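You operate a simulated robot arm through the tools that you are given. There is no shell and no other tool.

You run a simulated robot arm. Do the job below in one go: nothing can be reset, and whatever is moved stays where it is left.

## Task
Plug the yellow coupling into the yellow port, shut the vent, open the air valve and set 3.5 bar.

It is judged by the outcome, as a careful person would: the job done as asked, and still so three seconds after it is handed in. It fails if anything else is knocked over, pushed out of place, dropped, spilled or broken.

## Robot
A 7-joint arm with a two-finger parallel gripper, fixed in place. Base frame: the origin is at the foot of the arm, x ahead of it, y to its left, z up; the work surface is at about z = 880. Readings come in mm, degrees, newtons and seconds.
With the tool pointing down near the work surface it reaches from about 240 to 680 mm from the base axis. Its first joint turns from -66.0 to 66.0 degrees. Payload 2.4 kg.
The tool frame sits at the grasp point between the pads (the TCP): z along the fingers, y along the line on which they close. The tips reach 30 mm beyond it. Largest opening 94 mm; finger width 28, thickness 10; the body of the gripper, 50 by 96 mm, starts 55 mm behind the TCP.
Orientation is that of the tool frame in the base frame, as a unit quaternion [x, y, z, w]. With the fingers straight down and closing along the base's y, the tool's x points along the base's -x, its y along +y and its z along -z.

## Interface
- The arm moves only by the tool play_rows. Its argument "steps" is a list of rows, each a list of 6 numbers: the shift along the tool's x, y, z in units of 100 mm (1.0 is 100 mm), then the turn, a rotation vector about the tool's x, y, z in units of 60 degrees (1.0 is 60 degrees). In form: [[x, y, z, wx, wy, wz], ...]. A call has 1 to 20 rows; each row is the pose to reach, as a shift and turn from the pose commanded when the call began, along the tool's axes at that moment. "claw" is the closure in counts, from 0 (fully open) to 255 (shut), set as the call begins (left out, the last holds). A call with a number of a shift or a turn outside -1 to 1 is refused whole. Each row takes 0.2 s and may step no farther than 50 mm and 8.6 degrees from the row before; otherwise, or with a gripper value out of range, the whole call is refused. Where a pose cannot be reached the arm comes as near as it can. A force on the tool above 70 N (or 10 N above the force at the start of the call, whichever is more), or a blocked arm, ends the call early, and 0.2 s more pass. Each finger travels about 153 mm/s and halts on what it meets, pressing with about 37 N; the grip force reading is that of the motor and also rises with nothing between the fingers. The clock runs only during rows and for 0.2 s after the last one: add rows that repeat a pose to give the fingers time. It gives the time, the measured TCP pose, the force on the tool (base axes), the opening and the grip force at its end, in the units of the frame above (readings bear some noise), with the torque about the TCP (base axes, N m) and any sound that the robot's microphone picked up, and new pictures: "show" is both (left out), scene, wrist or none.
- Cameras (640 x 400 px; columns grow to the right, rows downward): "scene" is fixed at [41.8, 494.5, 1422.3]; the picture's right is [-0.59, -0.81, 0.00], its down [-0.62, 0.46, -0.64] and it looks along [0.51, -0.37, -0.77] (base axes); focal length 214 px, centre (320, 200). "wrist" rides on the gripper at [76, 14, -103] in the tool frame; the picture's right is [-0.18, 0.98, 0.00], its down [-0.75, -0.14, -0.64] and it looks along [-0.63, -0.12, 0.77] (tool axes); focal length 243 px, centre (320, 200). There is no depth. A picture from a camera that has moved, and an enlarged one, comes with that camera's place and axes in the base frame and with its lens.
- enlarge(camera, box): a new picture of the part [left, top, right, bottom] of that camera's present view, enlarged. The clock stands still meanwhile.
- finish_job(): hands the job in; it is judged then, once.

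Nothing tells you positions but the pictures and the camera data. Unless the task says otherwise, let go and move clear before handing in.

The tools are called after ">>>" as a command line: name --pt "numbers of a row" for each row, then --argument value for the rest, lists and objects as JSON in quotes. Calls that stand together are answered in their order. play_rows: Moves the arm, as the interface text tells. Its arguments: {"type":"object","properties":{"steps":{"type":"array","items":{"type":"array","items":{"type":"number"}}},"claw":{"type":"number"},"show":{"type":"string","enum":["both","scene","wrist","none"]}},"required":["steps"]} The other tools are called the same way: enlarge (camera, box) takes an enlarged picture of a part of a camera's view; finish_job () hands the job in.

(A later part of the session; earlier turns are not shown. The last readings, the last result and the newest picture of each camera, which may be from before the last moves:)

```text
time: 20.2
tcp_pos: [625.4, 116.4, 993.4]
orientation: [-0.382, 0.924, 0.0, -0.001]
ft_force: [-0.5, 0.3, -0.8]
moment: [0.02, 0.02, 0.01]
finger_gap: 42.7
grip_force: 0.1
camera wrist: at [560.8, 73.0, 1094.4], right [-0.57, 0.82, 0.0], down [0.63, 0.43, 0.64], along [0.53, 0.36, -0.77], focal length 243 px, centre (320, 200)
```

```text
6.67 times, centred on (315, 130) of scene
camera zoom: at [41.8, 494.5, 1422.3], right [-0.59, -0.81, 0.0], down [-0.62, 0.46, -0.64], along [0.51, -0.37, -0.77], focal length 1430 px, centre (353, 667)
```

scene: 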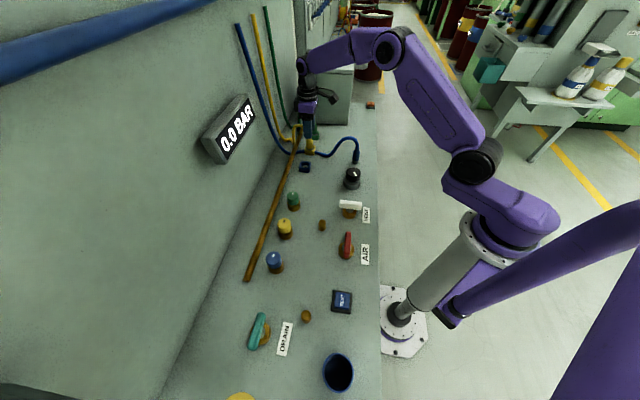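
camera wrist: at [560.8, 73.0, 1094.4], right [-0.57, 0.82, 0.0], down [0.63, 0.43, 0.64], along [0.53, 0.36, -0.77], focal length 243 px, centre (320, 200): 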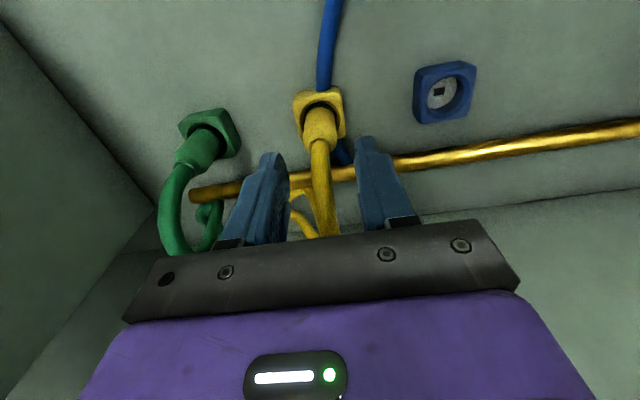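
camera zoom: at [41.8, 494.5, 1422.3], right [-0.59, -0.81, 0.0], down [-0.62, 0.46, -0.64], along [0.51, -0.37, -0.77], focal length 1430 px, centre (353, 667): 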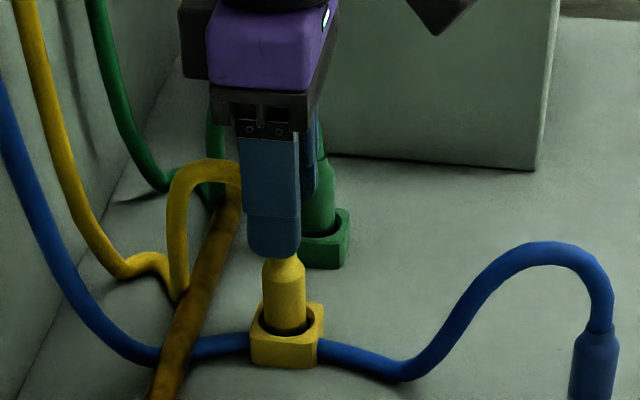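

The coupling is in the port, at about the same depth as the green one. I'll regrip it higher, clear of the rim, and press down firmly to be sure it seats.

>>> play_rows --pt "0 0 0.15 0 0 0" --pt "0 0 0.3 0 0 0" --pt "0 0 0.46 0 0 0" --pt "0 0 0.46 0 0 0" --show "none"

>>> play_rows --pt "0 0 0 0 0 0" --pt "0 0 0 0 0 0" --pt "0 0 0 0 0 0" --claw 255 --show "wrist"

```text
time: 21.2
tcp_pos: [625.4, 115.7, 945.5]
orientation: [-0.382, 0.924, 0.0, 0.0]
ft_force: [0.6, 0.1, -0.4]
moment: [0.0, 0.04, 0.02]
finger_gap: 42.2
grip_force: 0.0
```

```text
time: 22.0
tcp_pos: [625.7, 115.4, 945.6]
orientation: [-0.382, 0.924, 0.0, 0.0]
ft_force: [0.6, -0.6, -1.2]
moment: [-0.08, -0.12, 0.01]
finger_gap: 23.8
grip_force: 37.4
camera wrist: at [560.8, 72.7, 1047.2], right [-0.56, 0.83, 0.0], down [0.63, 0.43, 0.64], along [0.53, 0.36, -0.77], focal length 243 px, centre (320, 200)
```

wrist: 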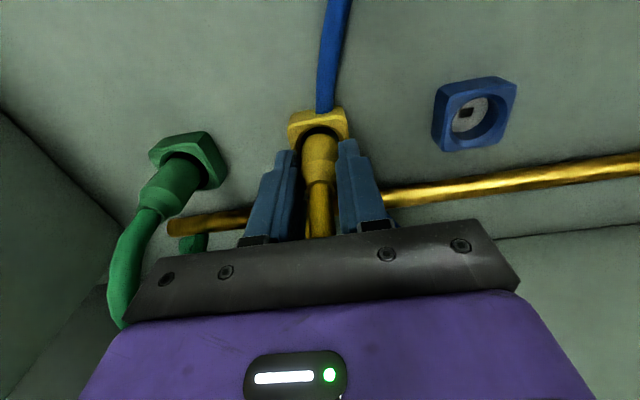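

>>> play_rows --pt "0 0 0.01 0 0 0" --pt "0 0 0.02 0 0 0" --pt "0 0 0.03 0 0 0" --pt "0 0 0.04 0 0 0" --show "none"

```text
time: 23.0
tcp_pos: [625.4, 116.6, 943.9]
orientation: [-0.382, 0.924, 0.0, 0.001]
ft_force: [-9.1, -4.4, 28.7]
moment: [-0.05, 0.38, 0.01]
finger_gap: 24.2
grip_force: 36.9
```

>>> play_rows --pt "0.005 0 0.01 0 0 0" --pt "0.005 0 0.02 0 0 0" --pt "0.005 0 0.03 0 0 0" --pt "0.005 0 0.03 0 0 0" --show "wrist"

>>> enlarge --camera "wrist" --box '[280, 95, 360, 165]'

>>> enlarge --camera "scene" --box '[285, 100, 345, 160]'

```text
time: 24.0
tcp_pos: [625.1, 116.4, 942.5]
orientation: [-0.382, 0.924, -0.001, 0.005]
ft_force: [-4.5, -0.7, 39.7]
moment: [0.23, 0.24, 0.03]
finger_gap: 23.4
grip_force: 37.1
camera wrist: at [560.5, 73.2, 1043.8], right [-0.57, 0.82, 0.0], down [0.63, 0.43, 0.65], along [0.54, 0.36, -0.76], focal length 243 px, centre (320, 200)
```

wrist: 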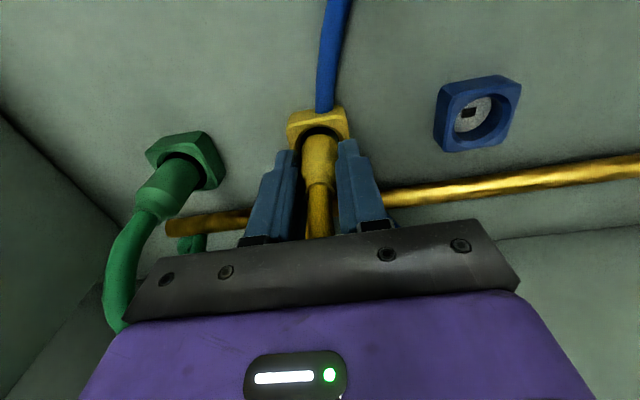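

```text
5.71 times, centred on (320, 130) of wrist
camera zoom: at [560.5, 73.2, 1043.8], right [-0.57, 0.82, 0.0], down [0.63, 0.43, 0.65], along [0.54, 0.36, -0.76], focal length 1386 px, centre (320, 600)
```

zoom: 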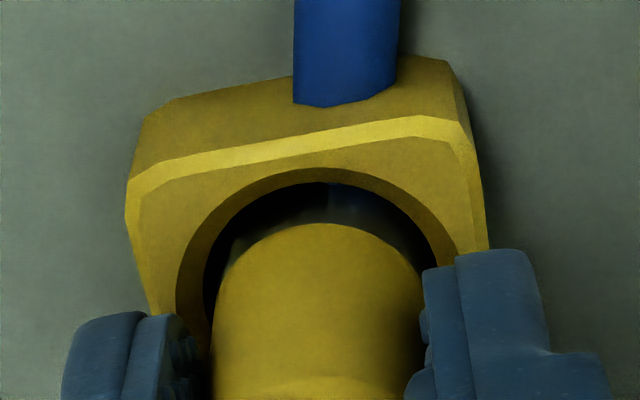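

```text
6.67 times, centred on (315, 130) of scene
camera zoom: at [40.9, 494.3, 1422.4], right [-0.59, -0.81, 0.0], down [-0.62, 0.46, -0.64], along [0.51, -0.37, -0.77], focal length 1430 px, centre (353, 667)
```

zoom: 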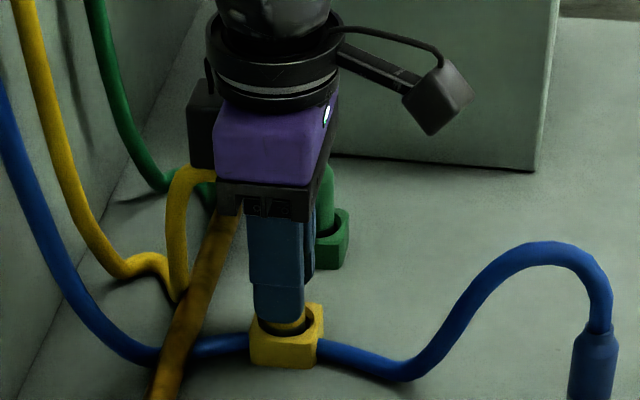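

>>> play_rows --pt "0 0 -0.015 0 0 0" --pt "0 0 -0.025 0 0 0" --show "none"

>>> play_rows --pt "0 0 0 0 0 0" --pt "0 0 0 0 0 0" --pt "0 0 0 0 0 0" --claw 130 --show "none"

>>> play_rows --pt "0 0 -0.3 0 0 0" --pt "0 0 -0.6 0 0 0" --pt "0 0 -0.8 0 0 0" --pt "0.2 0 -0.9 0 0 0" --pt "0.4 0.0 -0.9 0 0 0" --pt "0.6 0.0 -0.9 0 0 0" --pt "0.6 0.0 -0.9 0 0 0" --show "both"

>>> enlarge --camera "scene" --box '[285, 100, 345, 160]'

>>> enlarge --camera "wrist" --box '[180, 120, 380, 245]'

```text
time: 24.6
tcp_pos: [625.7, 116.5, 942.3]
orientation: [-0.383, 0.924, 0.0, 0.002]
ft_force: [4.7, 1.2, 20.1]
moment: [0.23, -0.45, -0.02]
finger_gap: 23.7
grip_force: 37.0
```

```text
time: 25.4
tcp_pos: [624.5, 114.4, 943.3]
orientation: [-0.383, 0.924, 0.001, 0.0]
ft_force: [-0.2, 0.9, 0.3]
moment: [0.02, -0.03, 0.0]
finger_gap: 45.8
grip_force: 0.1
```

```text
time: 27.0
tcp_pos: [582.8, 72.2, 1032.4]
orientation: [-0.383, 0.924, 0.0, 0.001]
ft_force: [-0.2, 0.5, 0.1]
moment: [-0.02, 0.01, -0.01]
finger_gap: 46.0
grip_force: 0.0
camera wrist: at [518.9, 30.1, 1133.9], right [-0.57, 0.82, 0.0], down [0.63, 0.43, 0.64], along [0.53, 0.36, -0.77], focal length 243 px, centre (320, 200)
```

scene: 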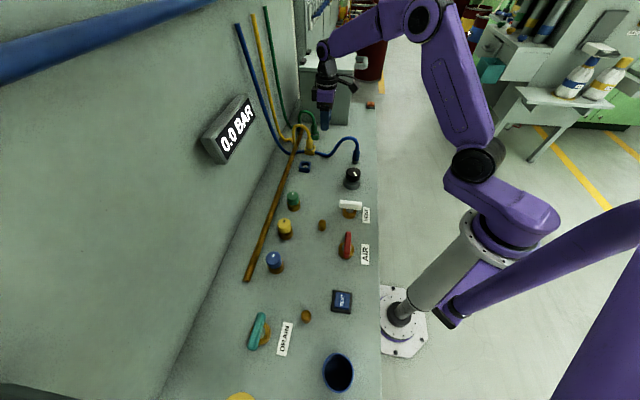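
wrist: 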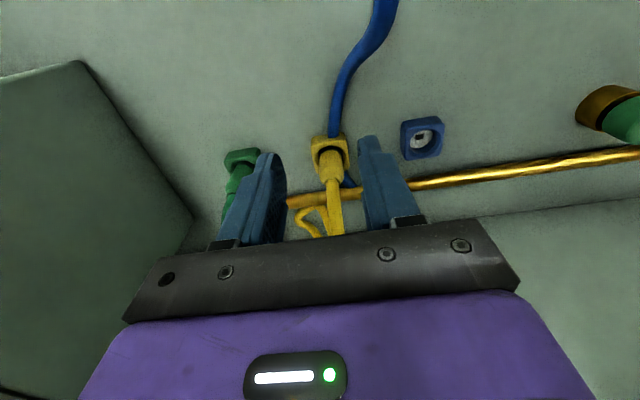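

```text
6.67 times, centred on (315, 130) of scene
camera zoom: at [41.8, 494.5, 1422.3], right [-0.59, -0.81, 0.0], down [-0.62, 0.46, -0.64], along [0.51, -0.37, -0.77], focal length 1430 px, centre (353, 667)
```

zoom: 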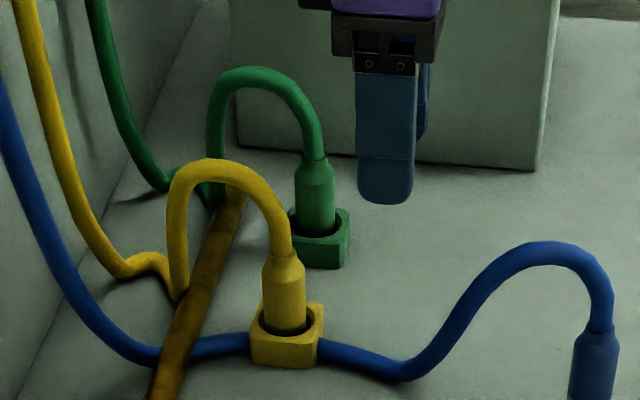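

```text
3.20 times, centred on (280, 182) of wrist
camera zoom: at [518.9, 30.1, 1133.9], right [-0.57, 0.82, 0.0], down [0.63, 0.43, 0.64], along [0.53, 0.36, -0.77], focal length 776 px, centre (448, 256)
```

zoom: 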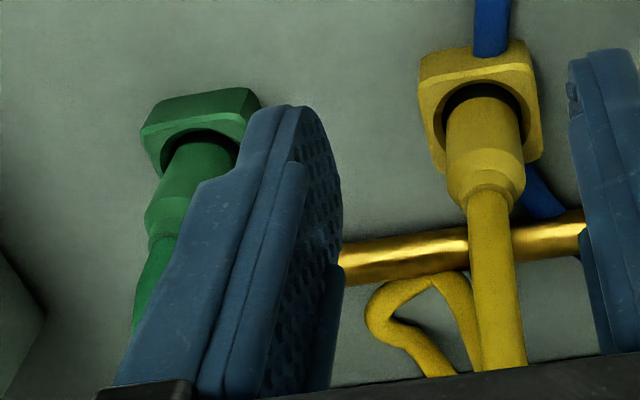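

>>> enlarge --camera "scene" --box '[305, 115, 335, 145]'

>>> enlarge --camera "scene" --box '[300, 130, 330, 160]'

```text
13.33 times, centred on (320, 130) of scene
camera zoom: at [41.8, 494.5, 1422.3], right [-0.59, -0.81, 0.0], down [-0.62, 0.46, -0.64], along [0.51, -0.37, -0.77], focal length 2860 px, centre (320, 1133)
```

zoom: 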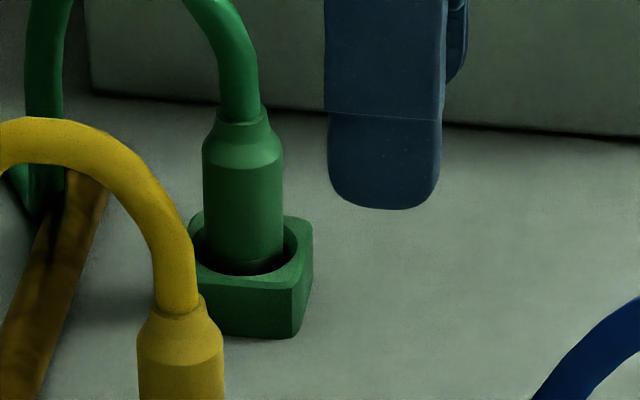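

```text
13.33 times, centred on (315, 145) of scene
camera zoom: at [41.8, 494.5, 1422.3], right [-0.59, -0.81, 0.0], down [-0.62, 0.46, -0.64], along [0.51, -0.37, -0.77], focal length 2860 px, centre (387, 933)
```

zoom: 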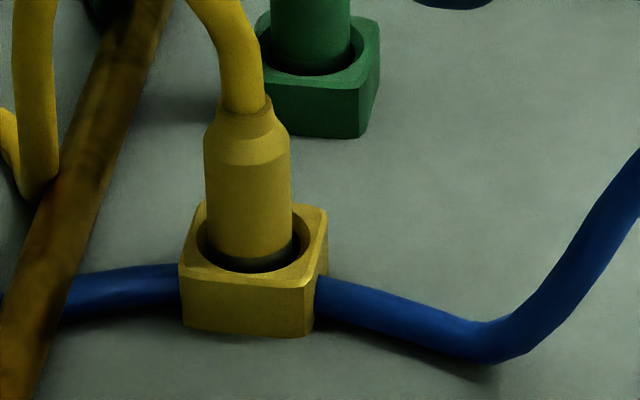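

The yellow coupling is at the same depth as the factory-plugged green one, so I take it as seated. Next I'll move along the bench to look at the VENT and AIR levers.

>>> play_rows --pt "0.1 0.23 -0.09 0 0 0" --pt "0.2 0.46 -0.09 0 0 0" --pt "0.3 0.69 -0.09 0 0 0" --pt "0.38 0.926 -0.09 0 0 0" --claw 60 --show "none"

>>> play_rows --pt "0.1 0.23 -0.09 0 0 0" --pt "0.2 0.46 -0.09 0 0 0" --pt "0.3 0.69 -0.09 0 0 0" --pt "0.38 0.926 -0.09 0 0 0" --show "none"

>>> play_rows --pt "0.1 0.23 -0.09 0 0 0" --pt "0.2 0.46 -0.09 0 0 0" --pt "0.3 0.69 -0.09 0 0 0" --pt "0.38 0.926 -0.09 0 0 0" --pt "0.38 0.926 -0.09 0 0 0" --show "both"

```text
time: 28.0
tcp_pos: [489.1, 111.9, 1039.7]
orientation: [-0.383, 0.924, -0.001, 0.001]
ft_force: [0.7, -0.3, 0.2]
moment: [0.01, 0.01, 0.0]
finger_gap: 71.7
grip_force: 0.1
```

```text
time: 29.0
tcp_pos: [397.4, 150.1, 1050.8]
orientation: [-0.383, 0.924, 0.0, 0.0]
ft_force: [0.2, 0.7, 0.3]
moment: [0.01, 0.0, 0.0]
finger_gap: 71.9
grip_force: 0.1
```

```text
time: 30.2
tcp_pos: [304.4, 190.0, 1059.9]
orientation: [-0.382, 0.924, 0.0, 0.0]
ft_force: [-0.2, 0.2, -0.6]
moment: [0.01, 0.02, 0.0]
finger_gap: 72.0
grip_force: 0.1
camera wrist: at [240.6, 146.8, 1161.0], right [-0.56, 0.83, 0.0], down [0.63, 0.43, 0.64], along [0.53, 0.36, -0.77], focal length 243 px, centre (320, 200)
```

scene: 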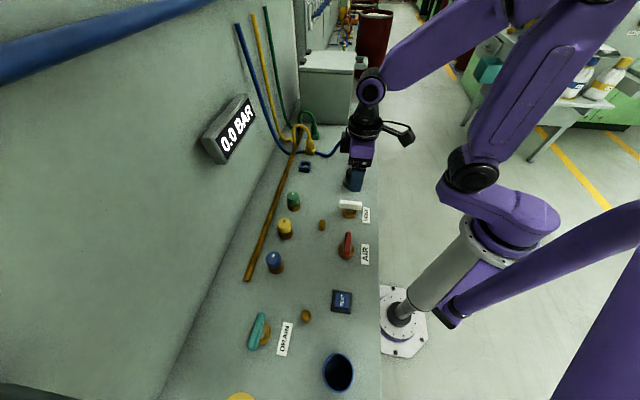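
wrist: 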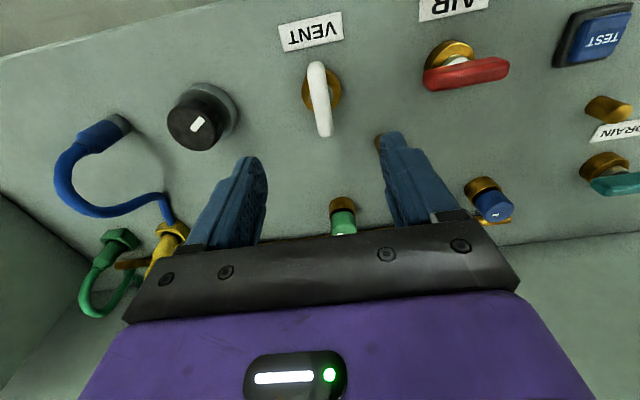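

>>> enlarge --camera "wrist" --box '[260, 0, 380, 150]'

>>> enlarge --camera "wrist" --box '[400, 0, 540, 110]'

>>> enlarge --camera "wrist" --box '[150, 60, 260, 170]'

>>> enlarge --camera "wrist" --box '[300, 120, 520, 260]'

>>> enlarge --camera "wrist" --box '[540, 80, 640, 220]'

```text
2.67 times, centred on (320, 75) of wrist
camera zoom: at [240.6, 146.8, 1161.0], right [-0.56, 0.83, 0.0], down [0.63, 0.43, 0.64], along [0.53, 0.36, -0.77], focal length 647 px, centre (320, 533)
```

zoom: 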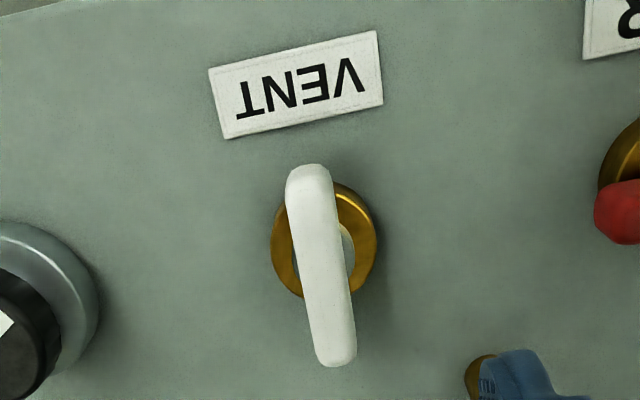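

```text
3.64 times, centred on (470, 55) of wrist
camera zoom: at [240.6, 146.8, 1161.0], right [-0.56, 0.83, 0.0], down [0.63, 0.43, 0.64], along [0.53, 0.36, -0.77], focal length 882 px, centre (-226, 727)
```

zoom: 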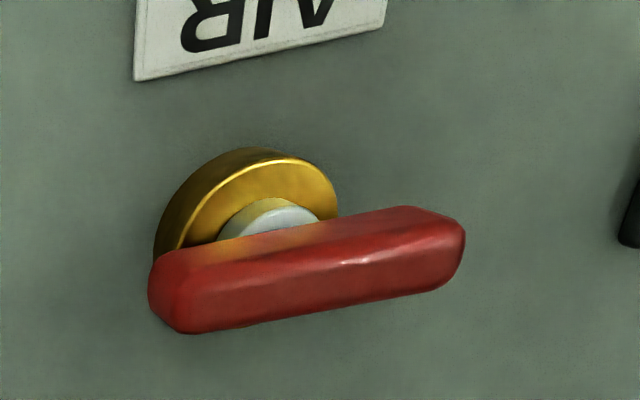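

```text
3.64 times, centred on (205, 115) of wrist
camera zoom: at [240.6, 146.8, 1161.0], right [-0.56, 0.83, 0.0], down [0.63, 0.43, 0.64], along [0.53, 0.36, -0.77], focal length 882 px, centre (738, 509)
```

zoom: 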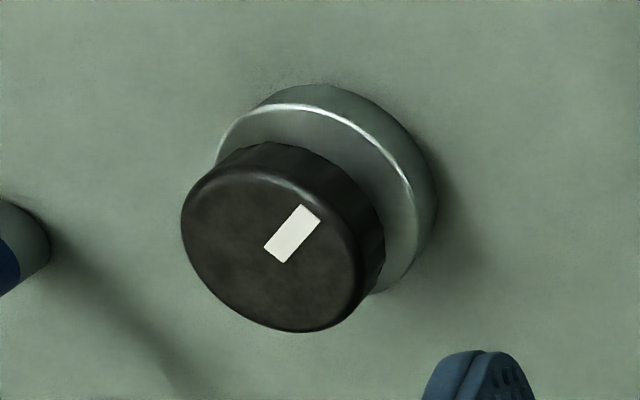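

```text
2.86 times, centred on (410, 190) of wrist
camera zoom: at [240.6, 146.8, 1161.0], right [-0.56, 0.83, 0.0], down [0.63, 0.43, 0.64], along [0.53, 0.36, -0.77], focal length 693 px, centre (63, 229)
```

zoom: 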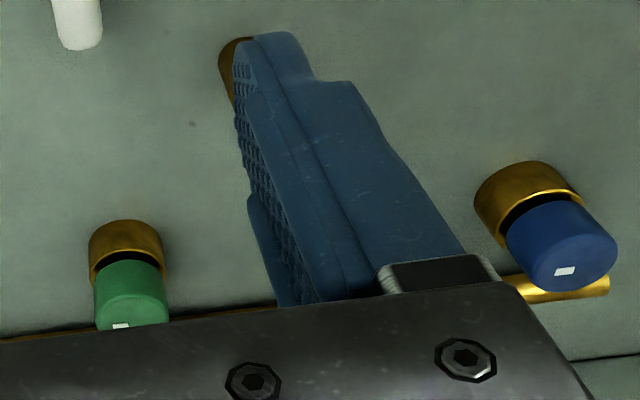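

```text
2.86 times, centred on (590, 150) of wrist
camera zoom: at [240.6, 146.8, 1161.0], right [-0.56, 0.83, 0.0], down [0.63, 0.43, 0.64], along [0.53, 0.36, -0.77], focal length 693 px, centre (-451, 343)
```

zoom: 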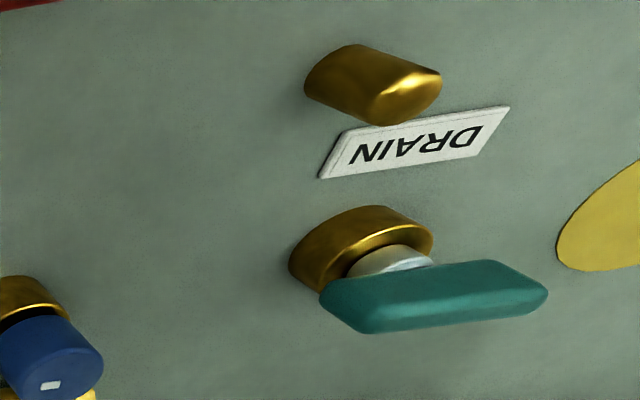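

The VENT lever lies across the bench, centred at about (303,191.5) with its top near z 926. AIR and DRAIN lie along the bench, so I read along as shut and across as open. I'm lowering toward VENT to check alignment.

>>> play_rows --pt "0 0.017 0.25 0 0 0" --pt "0 0.017 0.5 0 0 0" --pt "0 0.017 0.75 0 0 0" --pt "0 0.017 0.85 0 0 0" --pt "0 0.017 0.85 0 0 0" --claw 120 --show "wrist"

>>> enlarge --camera "wrist" --box '[240, 60, 400, 220]'

>>> enlarge --camera "scene" --box '[310, 150, 390, 230]'

```text
time: 31.4
tcp_pos: [303.4, 191.6, 974.2]
orientation: [-0.382, 0.924, 0.0, 0.0]
ft_force: [0.7, -0.3, -0.7]
moment: [-0.04, 0.01, 0.03]
finger_gap: 49.6
grip_force: 0.1
camera wrist: at [240.3, 147.5, 1075.5], right [-0.57, 0.82, 0.0], down [0.63, 0.43, 0.64], along [0.53, 0.36, -0.77], focal length 243 px, centre (320, 200)
```

wrist: 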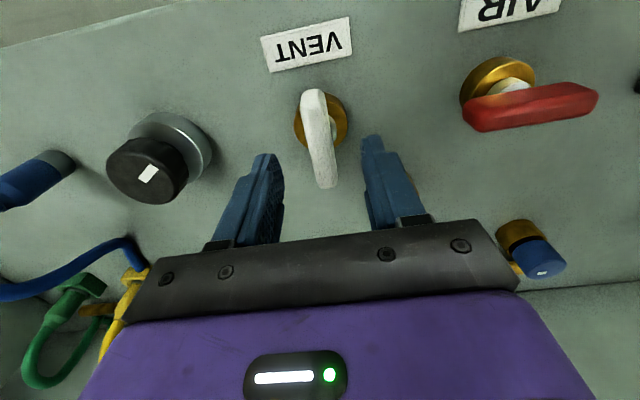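

```text
2.50 times, centred on (320, 140) of wrist
camera zoom: at [240.3, 147.5, 1075.5], right [-0.57, 0.82, 0.0], down [0.63, 0.43, 0.64], along [0.53, 0.36, -0.77], focal length 606 px, centre (320, 350)
```

zoom: 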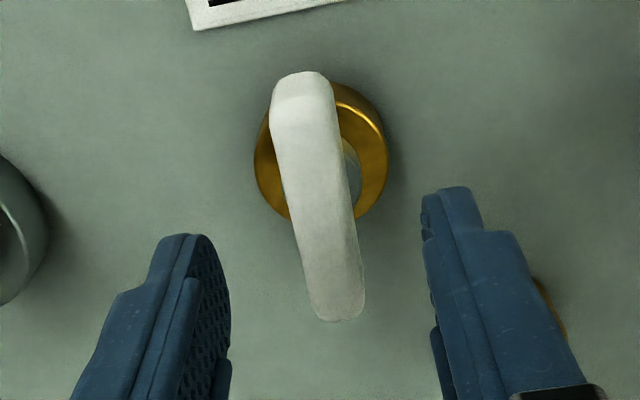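

```text
5.00 times, centred on (350, 190) of scene
camera zoom: at [41.8, 494.5, 1422.3], right [-0.59, -0.81, 0.0], down [-0.62, 0.46, -0.64], along [0.51, -0.37, -0.77], focal length 1072 px, centre (170, 250)
```

zoom: 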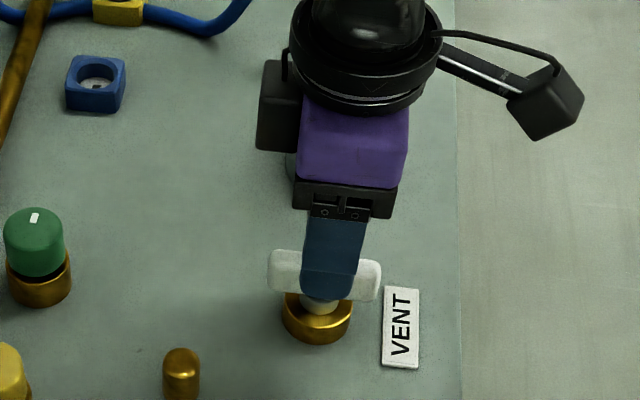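

>>> play_rows --pt "0.025 0.003 0.1 0 0 0" --pt "0.025 0.003 0.2 0 0 0" --pt "0.025 0.003 0.3 0 0 0" --pt "0.025 0.003 0.42 0 0 0" --pt "0.025 0.003 0.42 0 0 0" --show "wrist"

>>> enlarge --camera "scene" --box '[310, 150, 390, 230]'

```text
time: 32.6
tcp_pos: [301.0, 188.3, 933.0]
orientation: [-0.383, 0.924, 0.001, 0.0]
ft_force: [0.0, -0.3, -0.1]
moment: [-0.01, -0.03, 0.01]
finger_gap: 49.8
grip_force: 0.1
camera wrist: at [236.6, 145.4, 1034.4], right [-0.57, 0.82, 0.0], down [0.63, 0.43, 0.64], along [0.53, 0.36, -0.77], focal length 243 px, centre (320, 200)
```

wrist: 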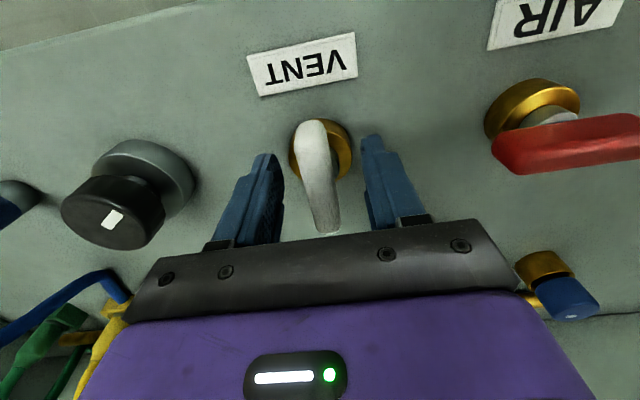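

```text
5.00 times, centred on (350, 190) of scene
camera zoom: at [41.8, 494.5, 1422.3], right [-0.59, -0.81, 0.0], down [-0.62, 0.46, -0.64], along [0.51, -0.37, -0.77], focal length 1072 px, centre (170, 250)
```

zoom: 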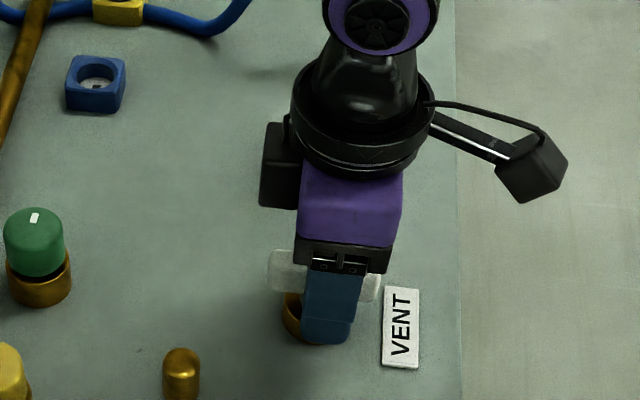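

>>> play_rows --pt "-0.015 0 0 0 0 0" --pt "-0.015 0 0 0 0 0" --pt "-0.015 0 0 0 0 0" --pt "-0.015 0 0 0 0 0" --claw 255 --show "wrist"

```text
time: 33.6
tcp_pos: [301.9, 188.7, 933.2]
orientation: [-0.382, 0.924, -0.001, 0.0]
ft_force: [-1.6, -16.6, 19.0]
moment: [0.52, -0.57, -0.04]
finger_gap: 20.4
grip_force: 44.8
camera wrist: at [237.3, 145.5, 1034.5], right [-0.56, 0.83, 0.0], down [0.63, 0.43, 0.64], along [0.53, 0.36, -0.77], focal length 243 px, centre (320, 200)
```

wrist: 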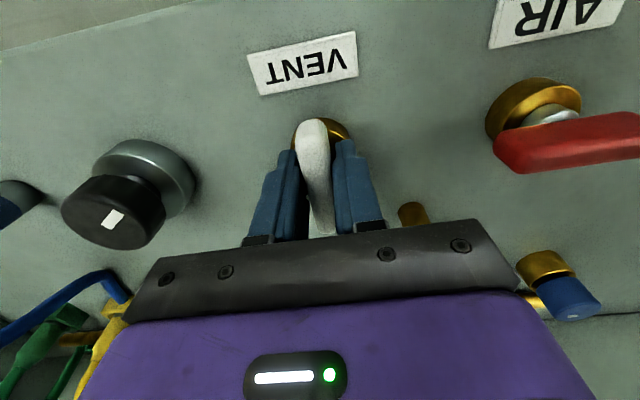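

The fingers are meeting something below the lever (there is an upward force). I'll open, rise a little and grip again.

>>> play_rows --pt "0 0 0 0 0 0" --pt "0 0 0 0 0 0" --pt "0 0 -0.04 0 0 0" --pt "0 0 -0.08 0 0 0" --claw 150 --show "wrist"

>>> enlarge --camera "wrist" --box '[240, 100, 400, 240]'

>>> enlarge --camera "scene" --box '[325, 185, 375, 225]'

```text
time: 34.6
tcp_pos: [301.7, 190.2, 940.0]
orientation: [-0.382, 0.924, 0.001, -0.001]
ft_force: [0.0, -0.7, -0.4]
moment: [0.0, -0.02, 0.0]
finger_gap: 38.5
grip_force: 0.0
camera wrist: at [238.3, 147.2, 1042.1], right [-0.57, 0.83, 0.0], down [0.63, 0.43, 0.64], along [0.53, 0.36, -0.77], focal length 243 px, centre (320, 200)
```

wrist: 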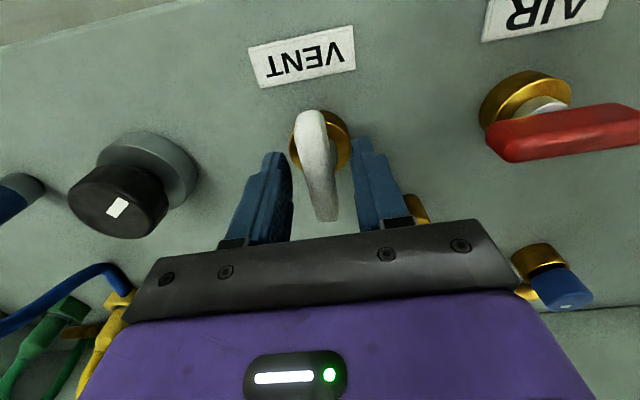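

```text
2.86 times, centred on (320, 170) of wrist
camera zoom: at [238.3, 147.2, 1042.1], right [-0.57, 0.83, 0.0], down [0.63, 0.43, 0.64], along [0.53, 0.36, -0.77], focal length 693 px, centre (320, 286)
```

zoom: 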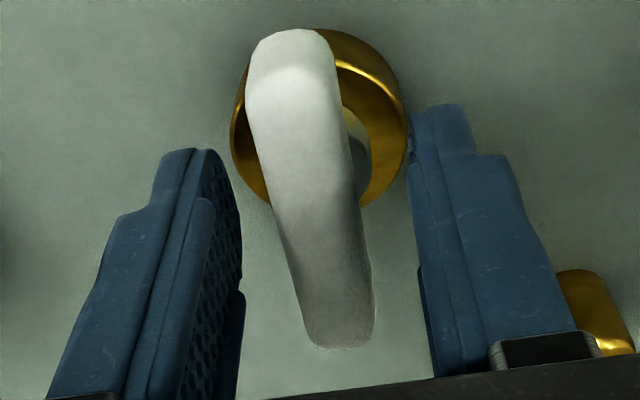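

```text
10.00 times, centred on (350, 205) of scene
camera zoom: at [41.8, 494.5, 1422.3], right [-0.59, -0.81, 0.0], down [-0.62, 0.46, -0.64], along [0.51, -0.37, -0.77], focal length 2145 px, centre (20, 150)
```

zoom: 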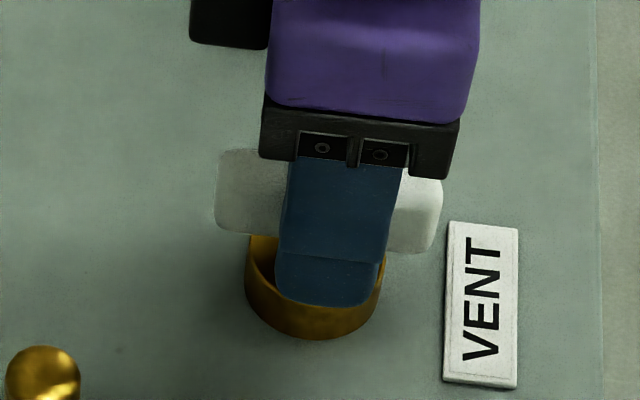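

>>> play_rows --pt "-0.04 -0.012 0 0 0 0" --pt "-0.04 -0.012 0 0 0 0" --show "none"

>>> play_rows --pt "0 0 0 0 0 0" --pt "0 0 0 0 0 0" --pt "0 0 0 0 0 0" --claw 255 --show "wrist"

```text
time: 35.2
tcp_pos: [306.0, 192.5, 941.5]
orientation: [-0.383, 0.924, 0.0, 0.0]
ft_force: [0.0, -0.1, 0.0]
moment: [0.03, -0.02, -0.02]
finger_gap: 38.5
grip_force: 0.1
```

```text
time: 36.0
tcp_pos: [306.4, 191.8, 941.2]
orientation: [-0.383, 0.924, 0.0, -0.001]
ft_force: [-5.4, 6.5, 10.7]
moment: [-0.36, 0.61, -0.18]
finger_gap: 16.1
grip_force: 44.8
camera wrist: at [241.8, 149.7, 1042.5], right [-0.57, 0.82, 0.0], down [0.63, 0.43, 0.64], along [0.53, 0.36, -0.77], focal length 243 px, centre (320, 200)
```

wrist: 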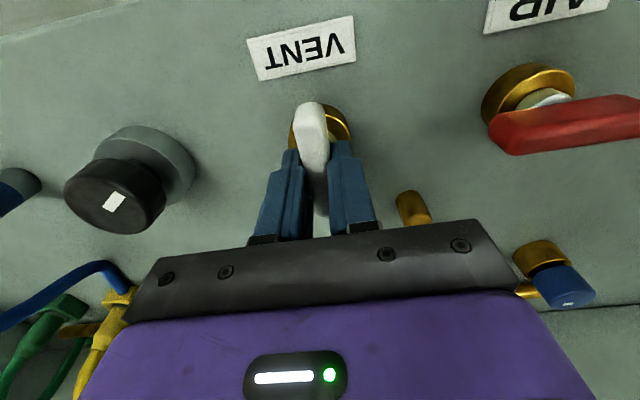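

>>> play_rows --pt "0 0.008 0 0 0 0" --pt "0 0.008 0 0 0 0.06" --pt "0 0.008 0 0 0 0.12" --pt "0 0.008 0 0 0 0.12" --show "wrist"

```text
time: 37.0
tcp_pos: [306.0, 192.5, 939.9]
orientation: [-0.324, 0.946, 0.0, 0.001]
ft_force: [0.6, 4.1, 25.5]
moment: [-1.02, 1.18, 0.02]
finger_gap: 16.1
grip_force: 44.6
camera wrist: at [236.7, 157.8, 1042.3], right [-0.46, 0.89, 0.0], down [0.68, 0.35, 0.64], along [0.57, 0.29, -0.77], focal length 243 px, centre (320, 200)
```

wrist: 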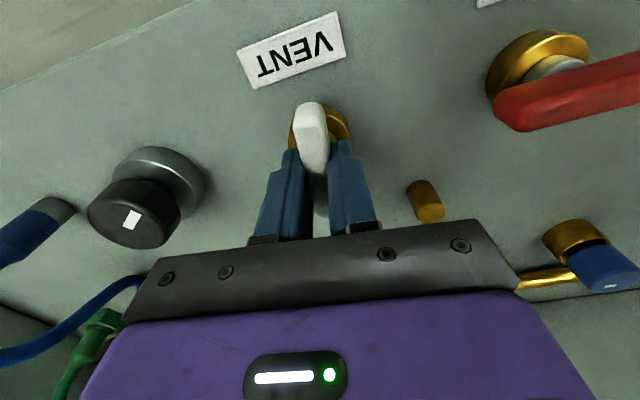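

>>> play_rows --pt "0 0 0 0 0 0" --pt "0 0 0 0 0 0" --pt "0 0 0 0 0 0" --claw 202 --show "none"

```text
time: 37.8
tcp_pos: [304.6, 192.0, 940.2]
orientation: [-0.324, 0.946, 0.0, -0.002]
ft_force: [1.0, -2.2, 0.6]
moment: [-0.05, -0.04, 0.03]
finger_gap: 20.4
grip_force: 0.7
```

>>> play_rows --pt "0 0 0 0 0 0.12" --pt "0 0 0 0 0 0.24" --pt "0 0 0 0 0 0.36" --pt "0 0 0 0 0 0.36" --show "both"

```text
time: 38.8
tcp_pos: [305.9, 192.5, 939.9]
orientation: [-0.14, 0.99, -0.001, 0.0]
ft_force: [0.0, -5.2, 18.4]
moment: [-0.33, 0.2, 0.03]
finger_gap: 22.5
grip_force: 2.7
camera wrist: at [228.5, 185.9, 1042.0], right [-0.1, 1.0, 0.0], down [0.76, 0.07, 0.64], along [0.64, 0.06, -0.77], focal length 243 px, centre (320, 200)
```

scene: 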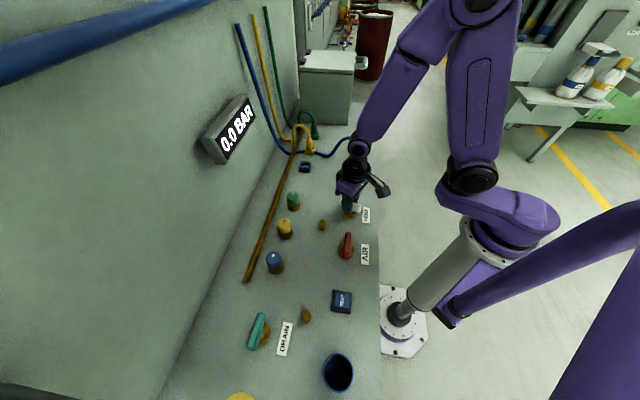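
wrist: 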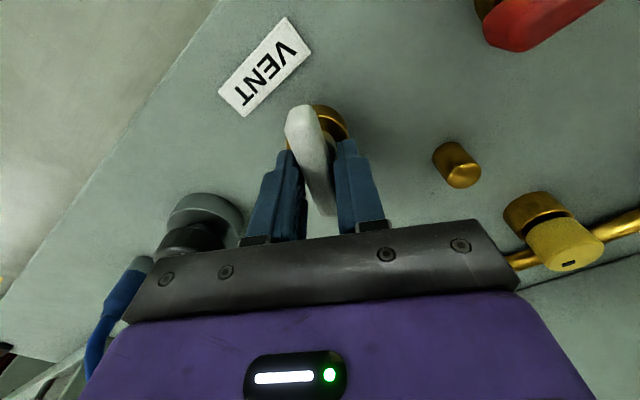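

>>> play_rows --pt "0 0 0 0 0 0.12" --pt "0 0 0 0 0 0.24" --pt "0 0 0 0 0 0.36" --pt "0 0 0 0 0 0.48" --pt "0 0 0 0 0 0.48" --show "both"

```text
time: 40.0
tcp_pos: [305.4, 191.3, 938.9]
orientation: [0.111, 0.994, -0.002, -0.002]
ft_force: [-1.1, -6.2, 0.7]
moment: [-0.03, 0.03, -0.03]
finger_gap: 22.9
grip_force: 3.2
camera wrist: at [233.9, 223.4, 1040.4], right [0.4, 0.92, 0.0], down [0.71, -0.3, 0.64], along [0.59, -0.26, -0.77], focal length 243 px, centre (320, 200)
```

scene: 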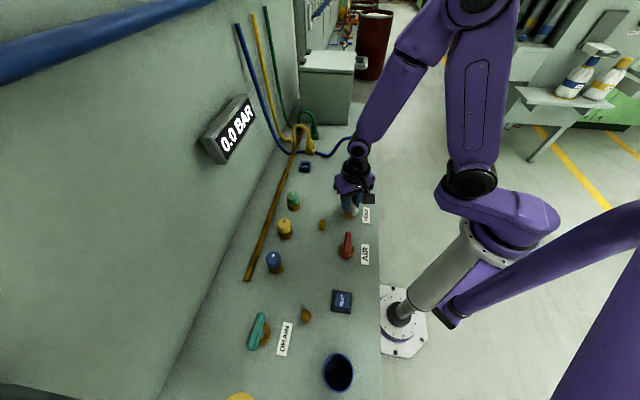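
wrist: 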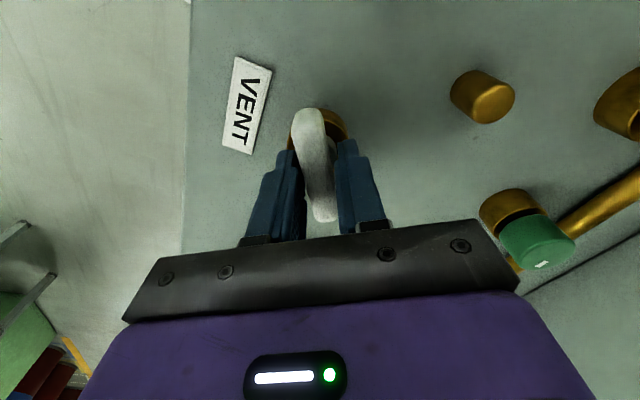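

>>> play_rows --pt "0 0 0 0 0 0.135" --pt "0 0 0 0 0 0.27" --pt "0 0 0 0 0 0.4" --pt "0 0 0 0 0 0.54" --pt "0 0 0 0 0 0.54" --show "both"

>>> enlarge --camera "wrist" --box '[240, 60, 400, 240]'

>>> enlarge --camera "scene" --box '[310, 160, 390, 230]'

```text
time: 41.2
tcp_pos: [305.7, 192.6, 941.0]
orientation: [0.384, 0.923, 0.0, 0.0]
ft_force: [-2.8, -2.9, 6.0]
moment: [-0.07, 0.06, 0.03]
finger_gap: 22.3
grip_force: 1.7
camera wrist: at [262.2, 257.1, 1042.4], right [0.83, 0.56, 0.0], down [0.43, -0.63, 0.64], along [0.36, -0.53, -0.77], focal length 243 px, centre (320, 200)
```

scene: 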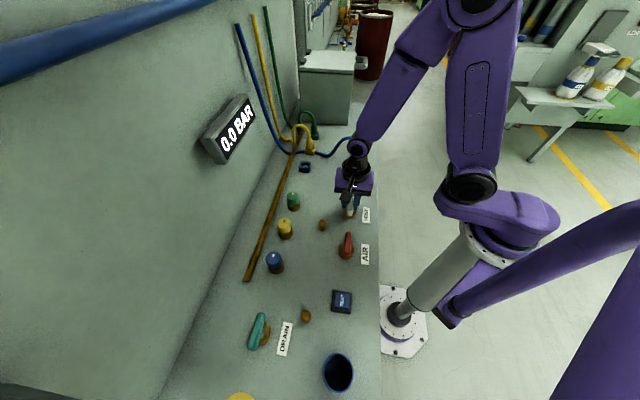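
wrist: 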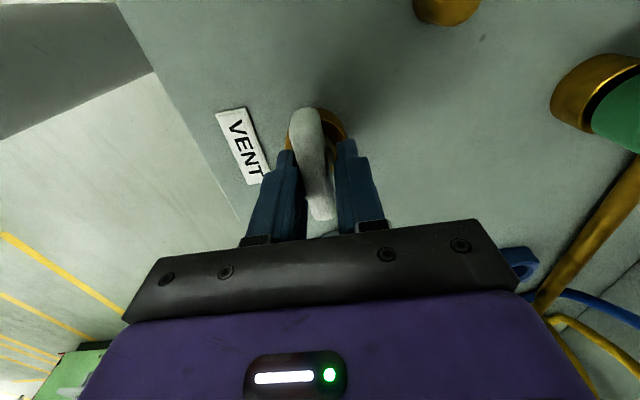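

```text
2.22 times, centred on (320, 150) of wrist
camera zoom: at [262.2, 257.1, 1042.4], right [0.83, 0.56, 0.0], down [0.43, -0.63, 0.64], along [0.36, -0.53, -0.77], focal length 539 px, centre (320, 311)
```

zoom: 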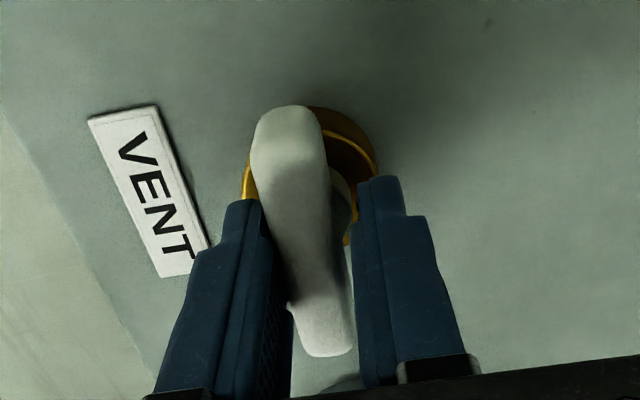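

```text
5.71 times, centred on (350, 195) of scene
camera zoom: at [41.7, 494.3, 1422.3], right [-0.59, -0.81, 0.0], down [-0.62, 0.46, -0.64], along [0.51, -0.37, -0.77], focal length 1226 px, centre (149, 229)
```

zoom: 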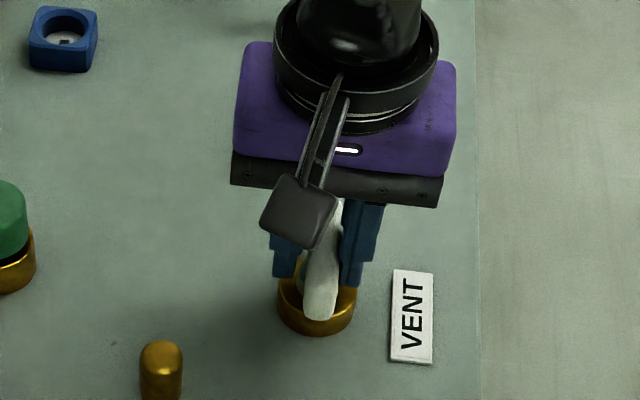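

>>> play_rows --pt "0 0 0 0 0 0.05" --pt "0 0 0 0 0 0.1" --pt "0 0 0 0 0 0.1" --show "wrist"

>>> enlarge --camera "wrist" --box '[240, 60, 400, 240]'

```text
time: 42.0
tcp_pos: [306.7, 192.5, 940.9]
orientation: [0.43, 0.903, 0.001, 0.0]
ft_force: [-0.9, -12.0, 41.5]
moment: [-0.17, 0.73, 0.57]
finger_gap: 24.2
grip_force: 3.6
camera wrist: at [269.2, 261.0, 1042.2], right [0.88, 0.47, 0.0], down [0.36, -0.68, 0.64], along [0.31, -0.56, -0.77], focal length 243 px, centre (320, 200)
```

wrist: 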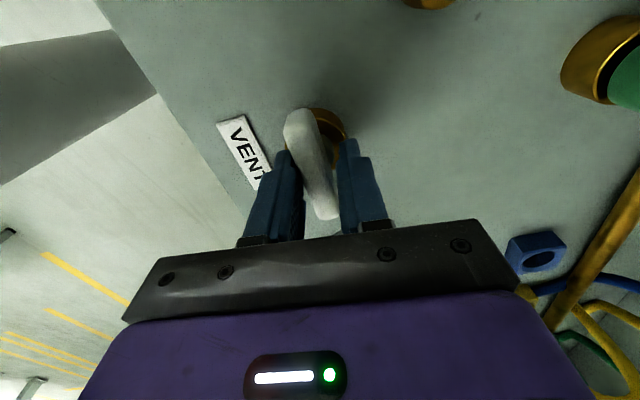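

```text
2.22 times, centred on (320, 150) of wrist
camera zoom: at [269.2, 261.0, 1042.2], right [0.88, 0.47, 0.0], down [0.36, -0.68, 0.64], along [0.31, -0.56, -0.77], focal length 539 px, centre (320, 311)
```

zoom: 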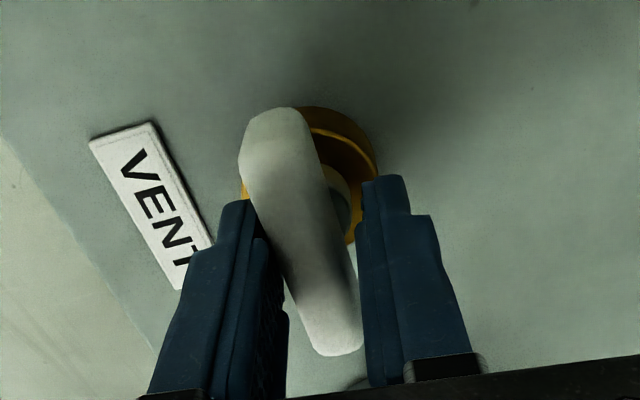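

VENT has reached its stop with the lever now along the bench, so I take it as shut. I'll back off, open and rise clear.

>>> play_rows --pt "0 0 0 0 0 -0.05" --pt "0 0 0 0 0 -0.1" --pt "0 0 0 0 0 -0.1" --claw 150 --show "none"

>>> play_rows --pt "0 0 -0.2 0 0 0" --pt "0 0 -0.4 0 0 0" --pt "0 0 -0.6 0 0 0" --pt "0 0 -0.8 0 0 0" --pt "0 0 -0.8 0 0 0" --show "both"

>>> enlarge --camera "scene" --box '[310, 180, 390, 270]'

```text
time: 42.8
tcp_pos: [305.1, 192.2, 939.0]
orientation: [0.383, 0.924, 0.0, 0.0]
ft_force: [-0.4, 0.2, 0.4]
moment: [-0.04, 0.0, -0.03]
finger_gap: 38.6
grip_force: 0.0
```

```text
time: 44.0
tcp_pos: [307.8, 192.9, 1021.5]
orientation: [0.382, 0.924, 0.0, 0.0]
ft_force: [-1.0, -0.4, 0.3]
moment: [-0.01, 0.0, -0.01]
finger_gap: 38.7
grip_force: 0.0
camera wrist: at [263.6, 256.8, 1122.6], right [0.82, 0.57, 0.0], down [0.43, -0.63, 0.64], along [0.36, -0.53, -0.77], focal length 243 px, centre (320, 200)
```

scene: 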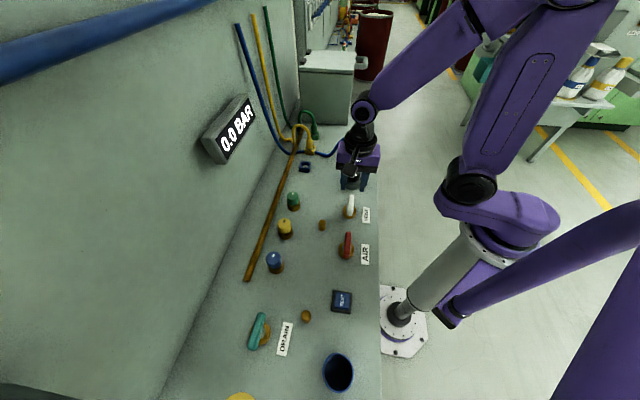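
wrist: 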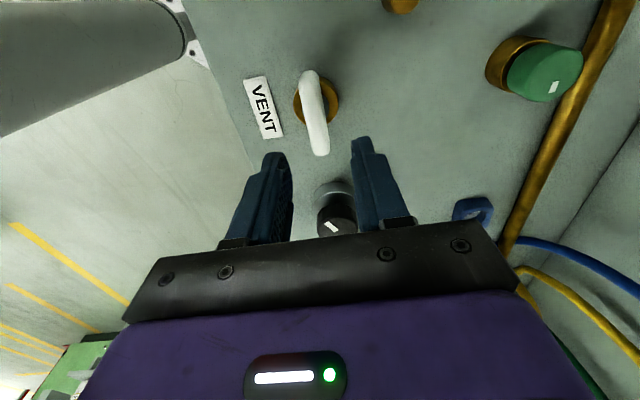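

```text
4.44 times, centred on (350, 225) of scene
camera zoom: at [41.8, 494.5, 1422.3], right [-0.59, -0.81, 0.0], down [-0.62, 0.46, -0.64], along [0.51, -0.37, -0.77], focal length 953 px, centre (187, 89)
```

zoom: 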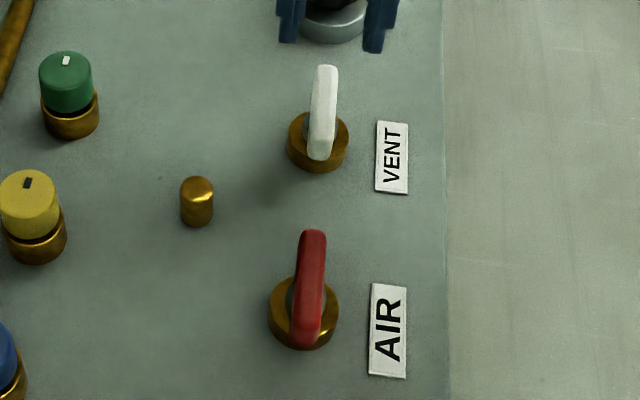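

VENT is now parallel to the shut levers. AIR is centred at about (212,283.5); I'll move above it, as the current orientation already suits its grip.

>>> play_rows --pt "0.25 0 0 0 0 0" --pt "0.5 0 0 0 0 0" --pt "0.75 -0.02 0 0 0 0" --show "none"

>>> play_rows --pt "0.25 0 0 0 0 0" --pt "0.5 0 0.1 0 0 0" --pt "0.56 0 0.2 0 0 0" --pt "0.56 0 0.2 0 0 0" --show "both"

>>> enlarge --camera "wrist" --box '[240, 40, 400, 200]'

```text
time: 44.8
tcp_pos: [254.0, 244.8, 1021.0]
orientation: [0.383, 0.924, 0.0, 0.0]
ft_force: [0.0, -1.0, -0.3]
moment: [-0.01, 0.0, 0.01]
finger_gap: 38.5
grip_force: 0.0
```

```text
time: 45.8
tcp_pos: [212.0, 284.9, 1000.1]
orientation: [0.382, 0.924, 0.0, 0.0]
ft_force: [0.3, 0.1, 0.3]
moment: [0.01, 0.0, -0.02]
finger_gap: 38.7
grip_force: 0.0
camera wrist: at [168.2, 349.1, 1101.9], right [0.83, 0.56, 0.0], down [0.43, -0.63, 0.64], along [0.36, -0.53, -0.77], focal length 243 px, centre (320, 200)
```

scene: 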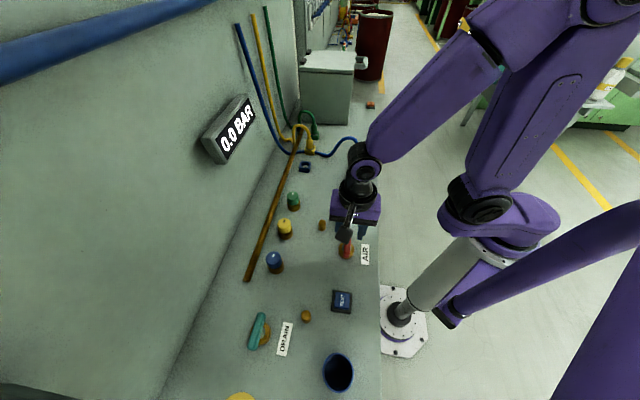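
wrist: 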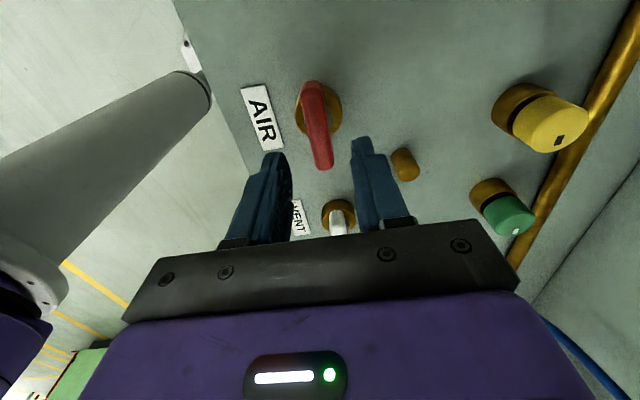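

```text
2.50 times, centred on (320, 120) of wrist
camera zoom: at [168.2, 349.1, 1101.9], right [0.83, 0.56, 0.0], down [0.43, -0.63, 0.64], along [0.36, -0.53, -0.77], focal length 606 px, centre (320, 400)
```

zoom: 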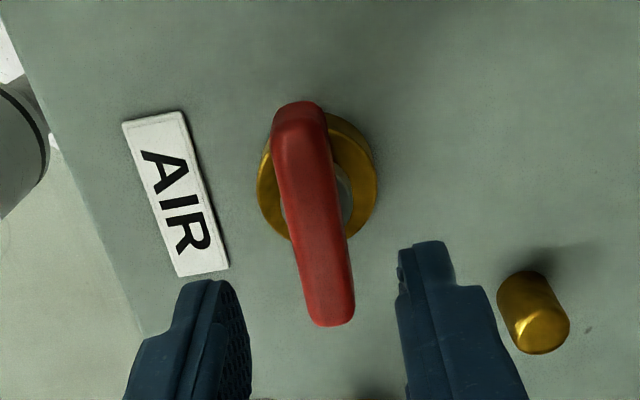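

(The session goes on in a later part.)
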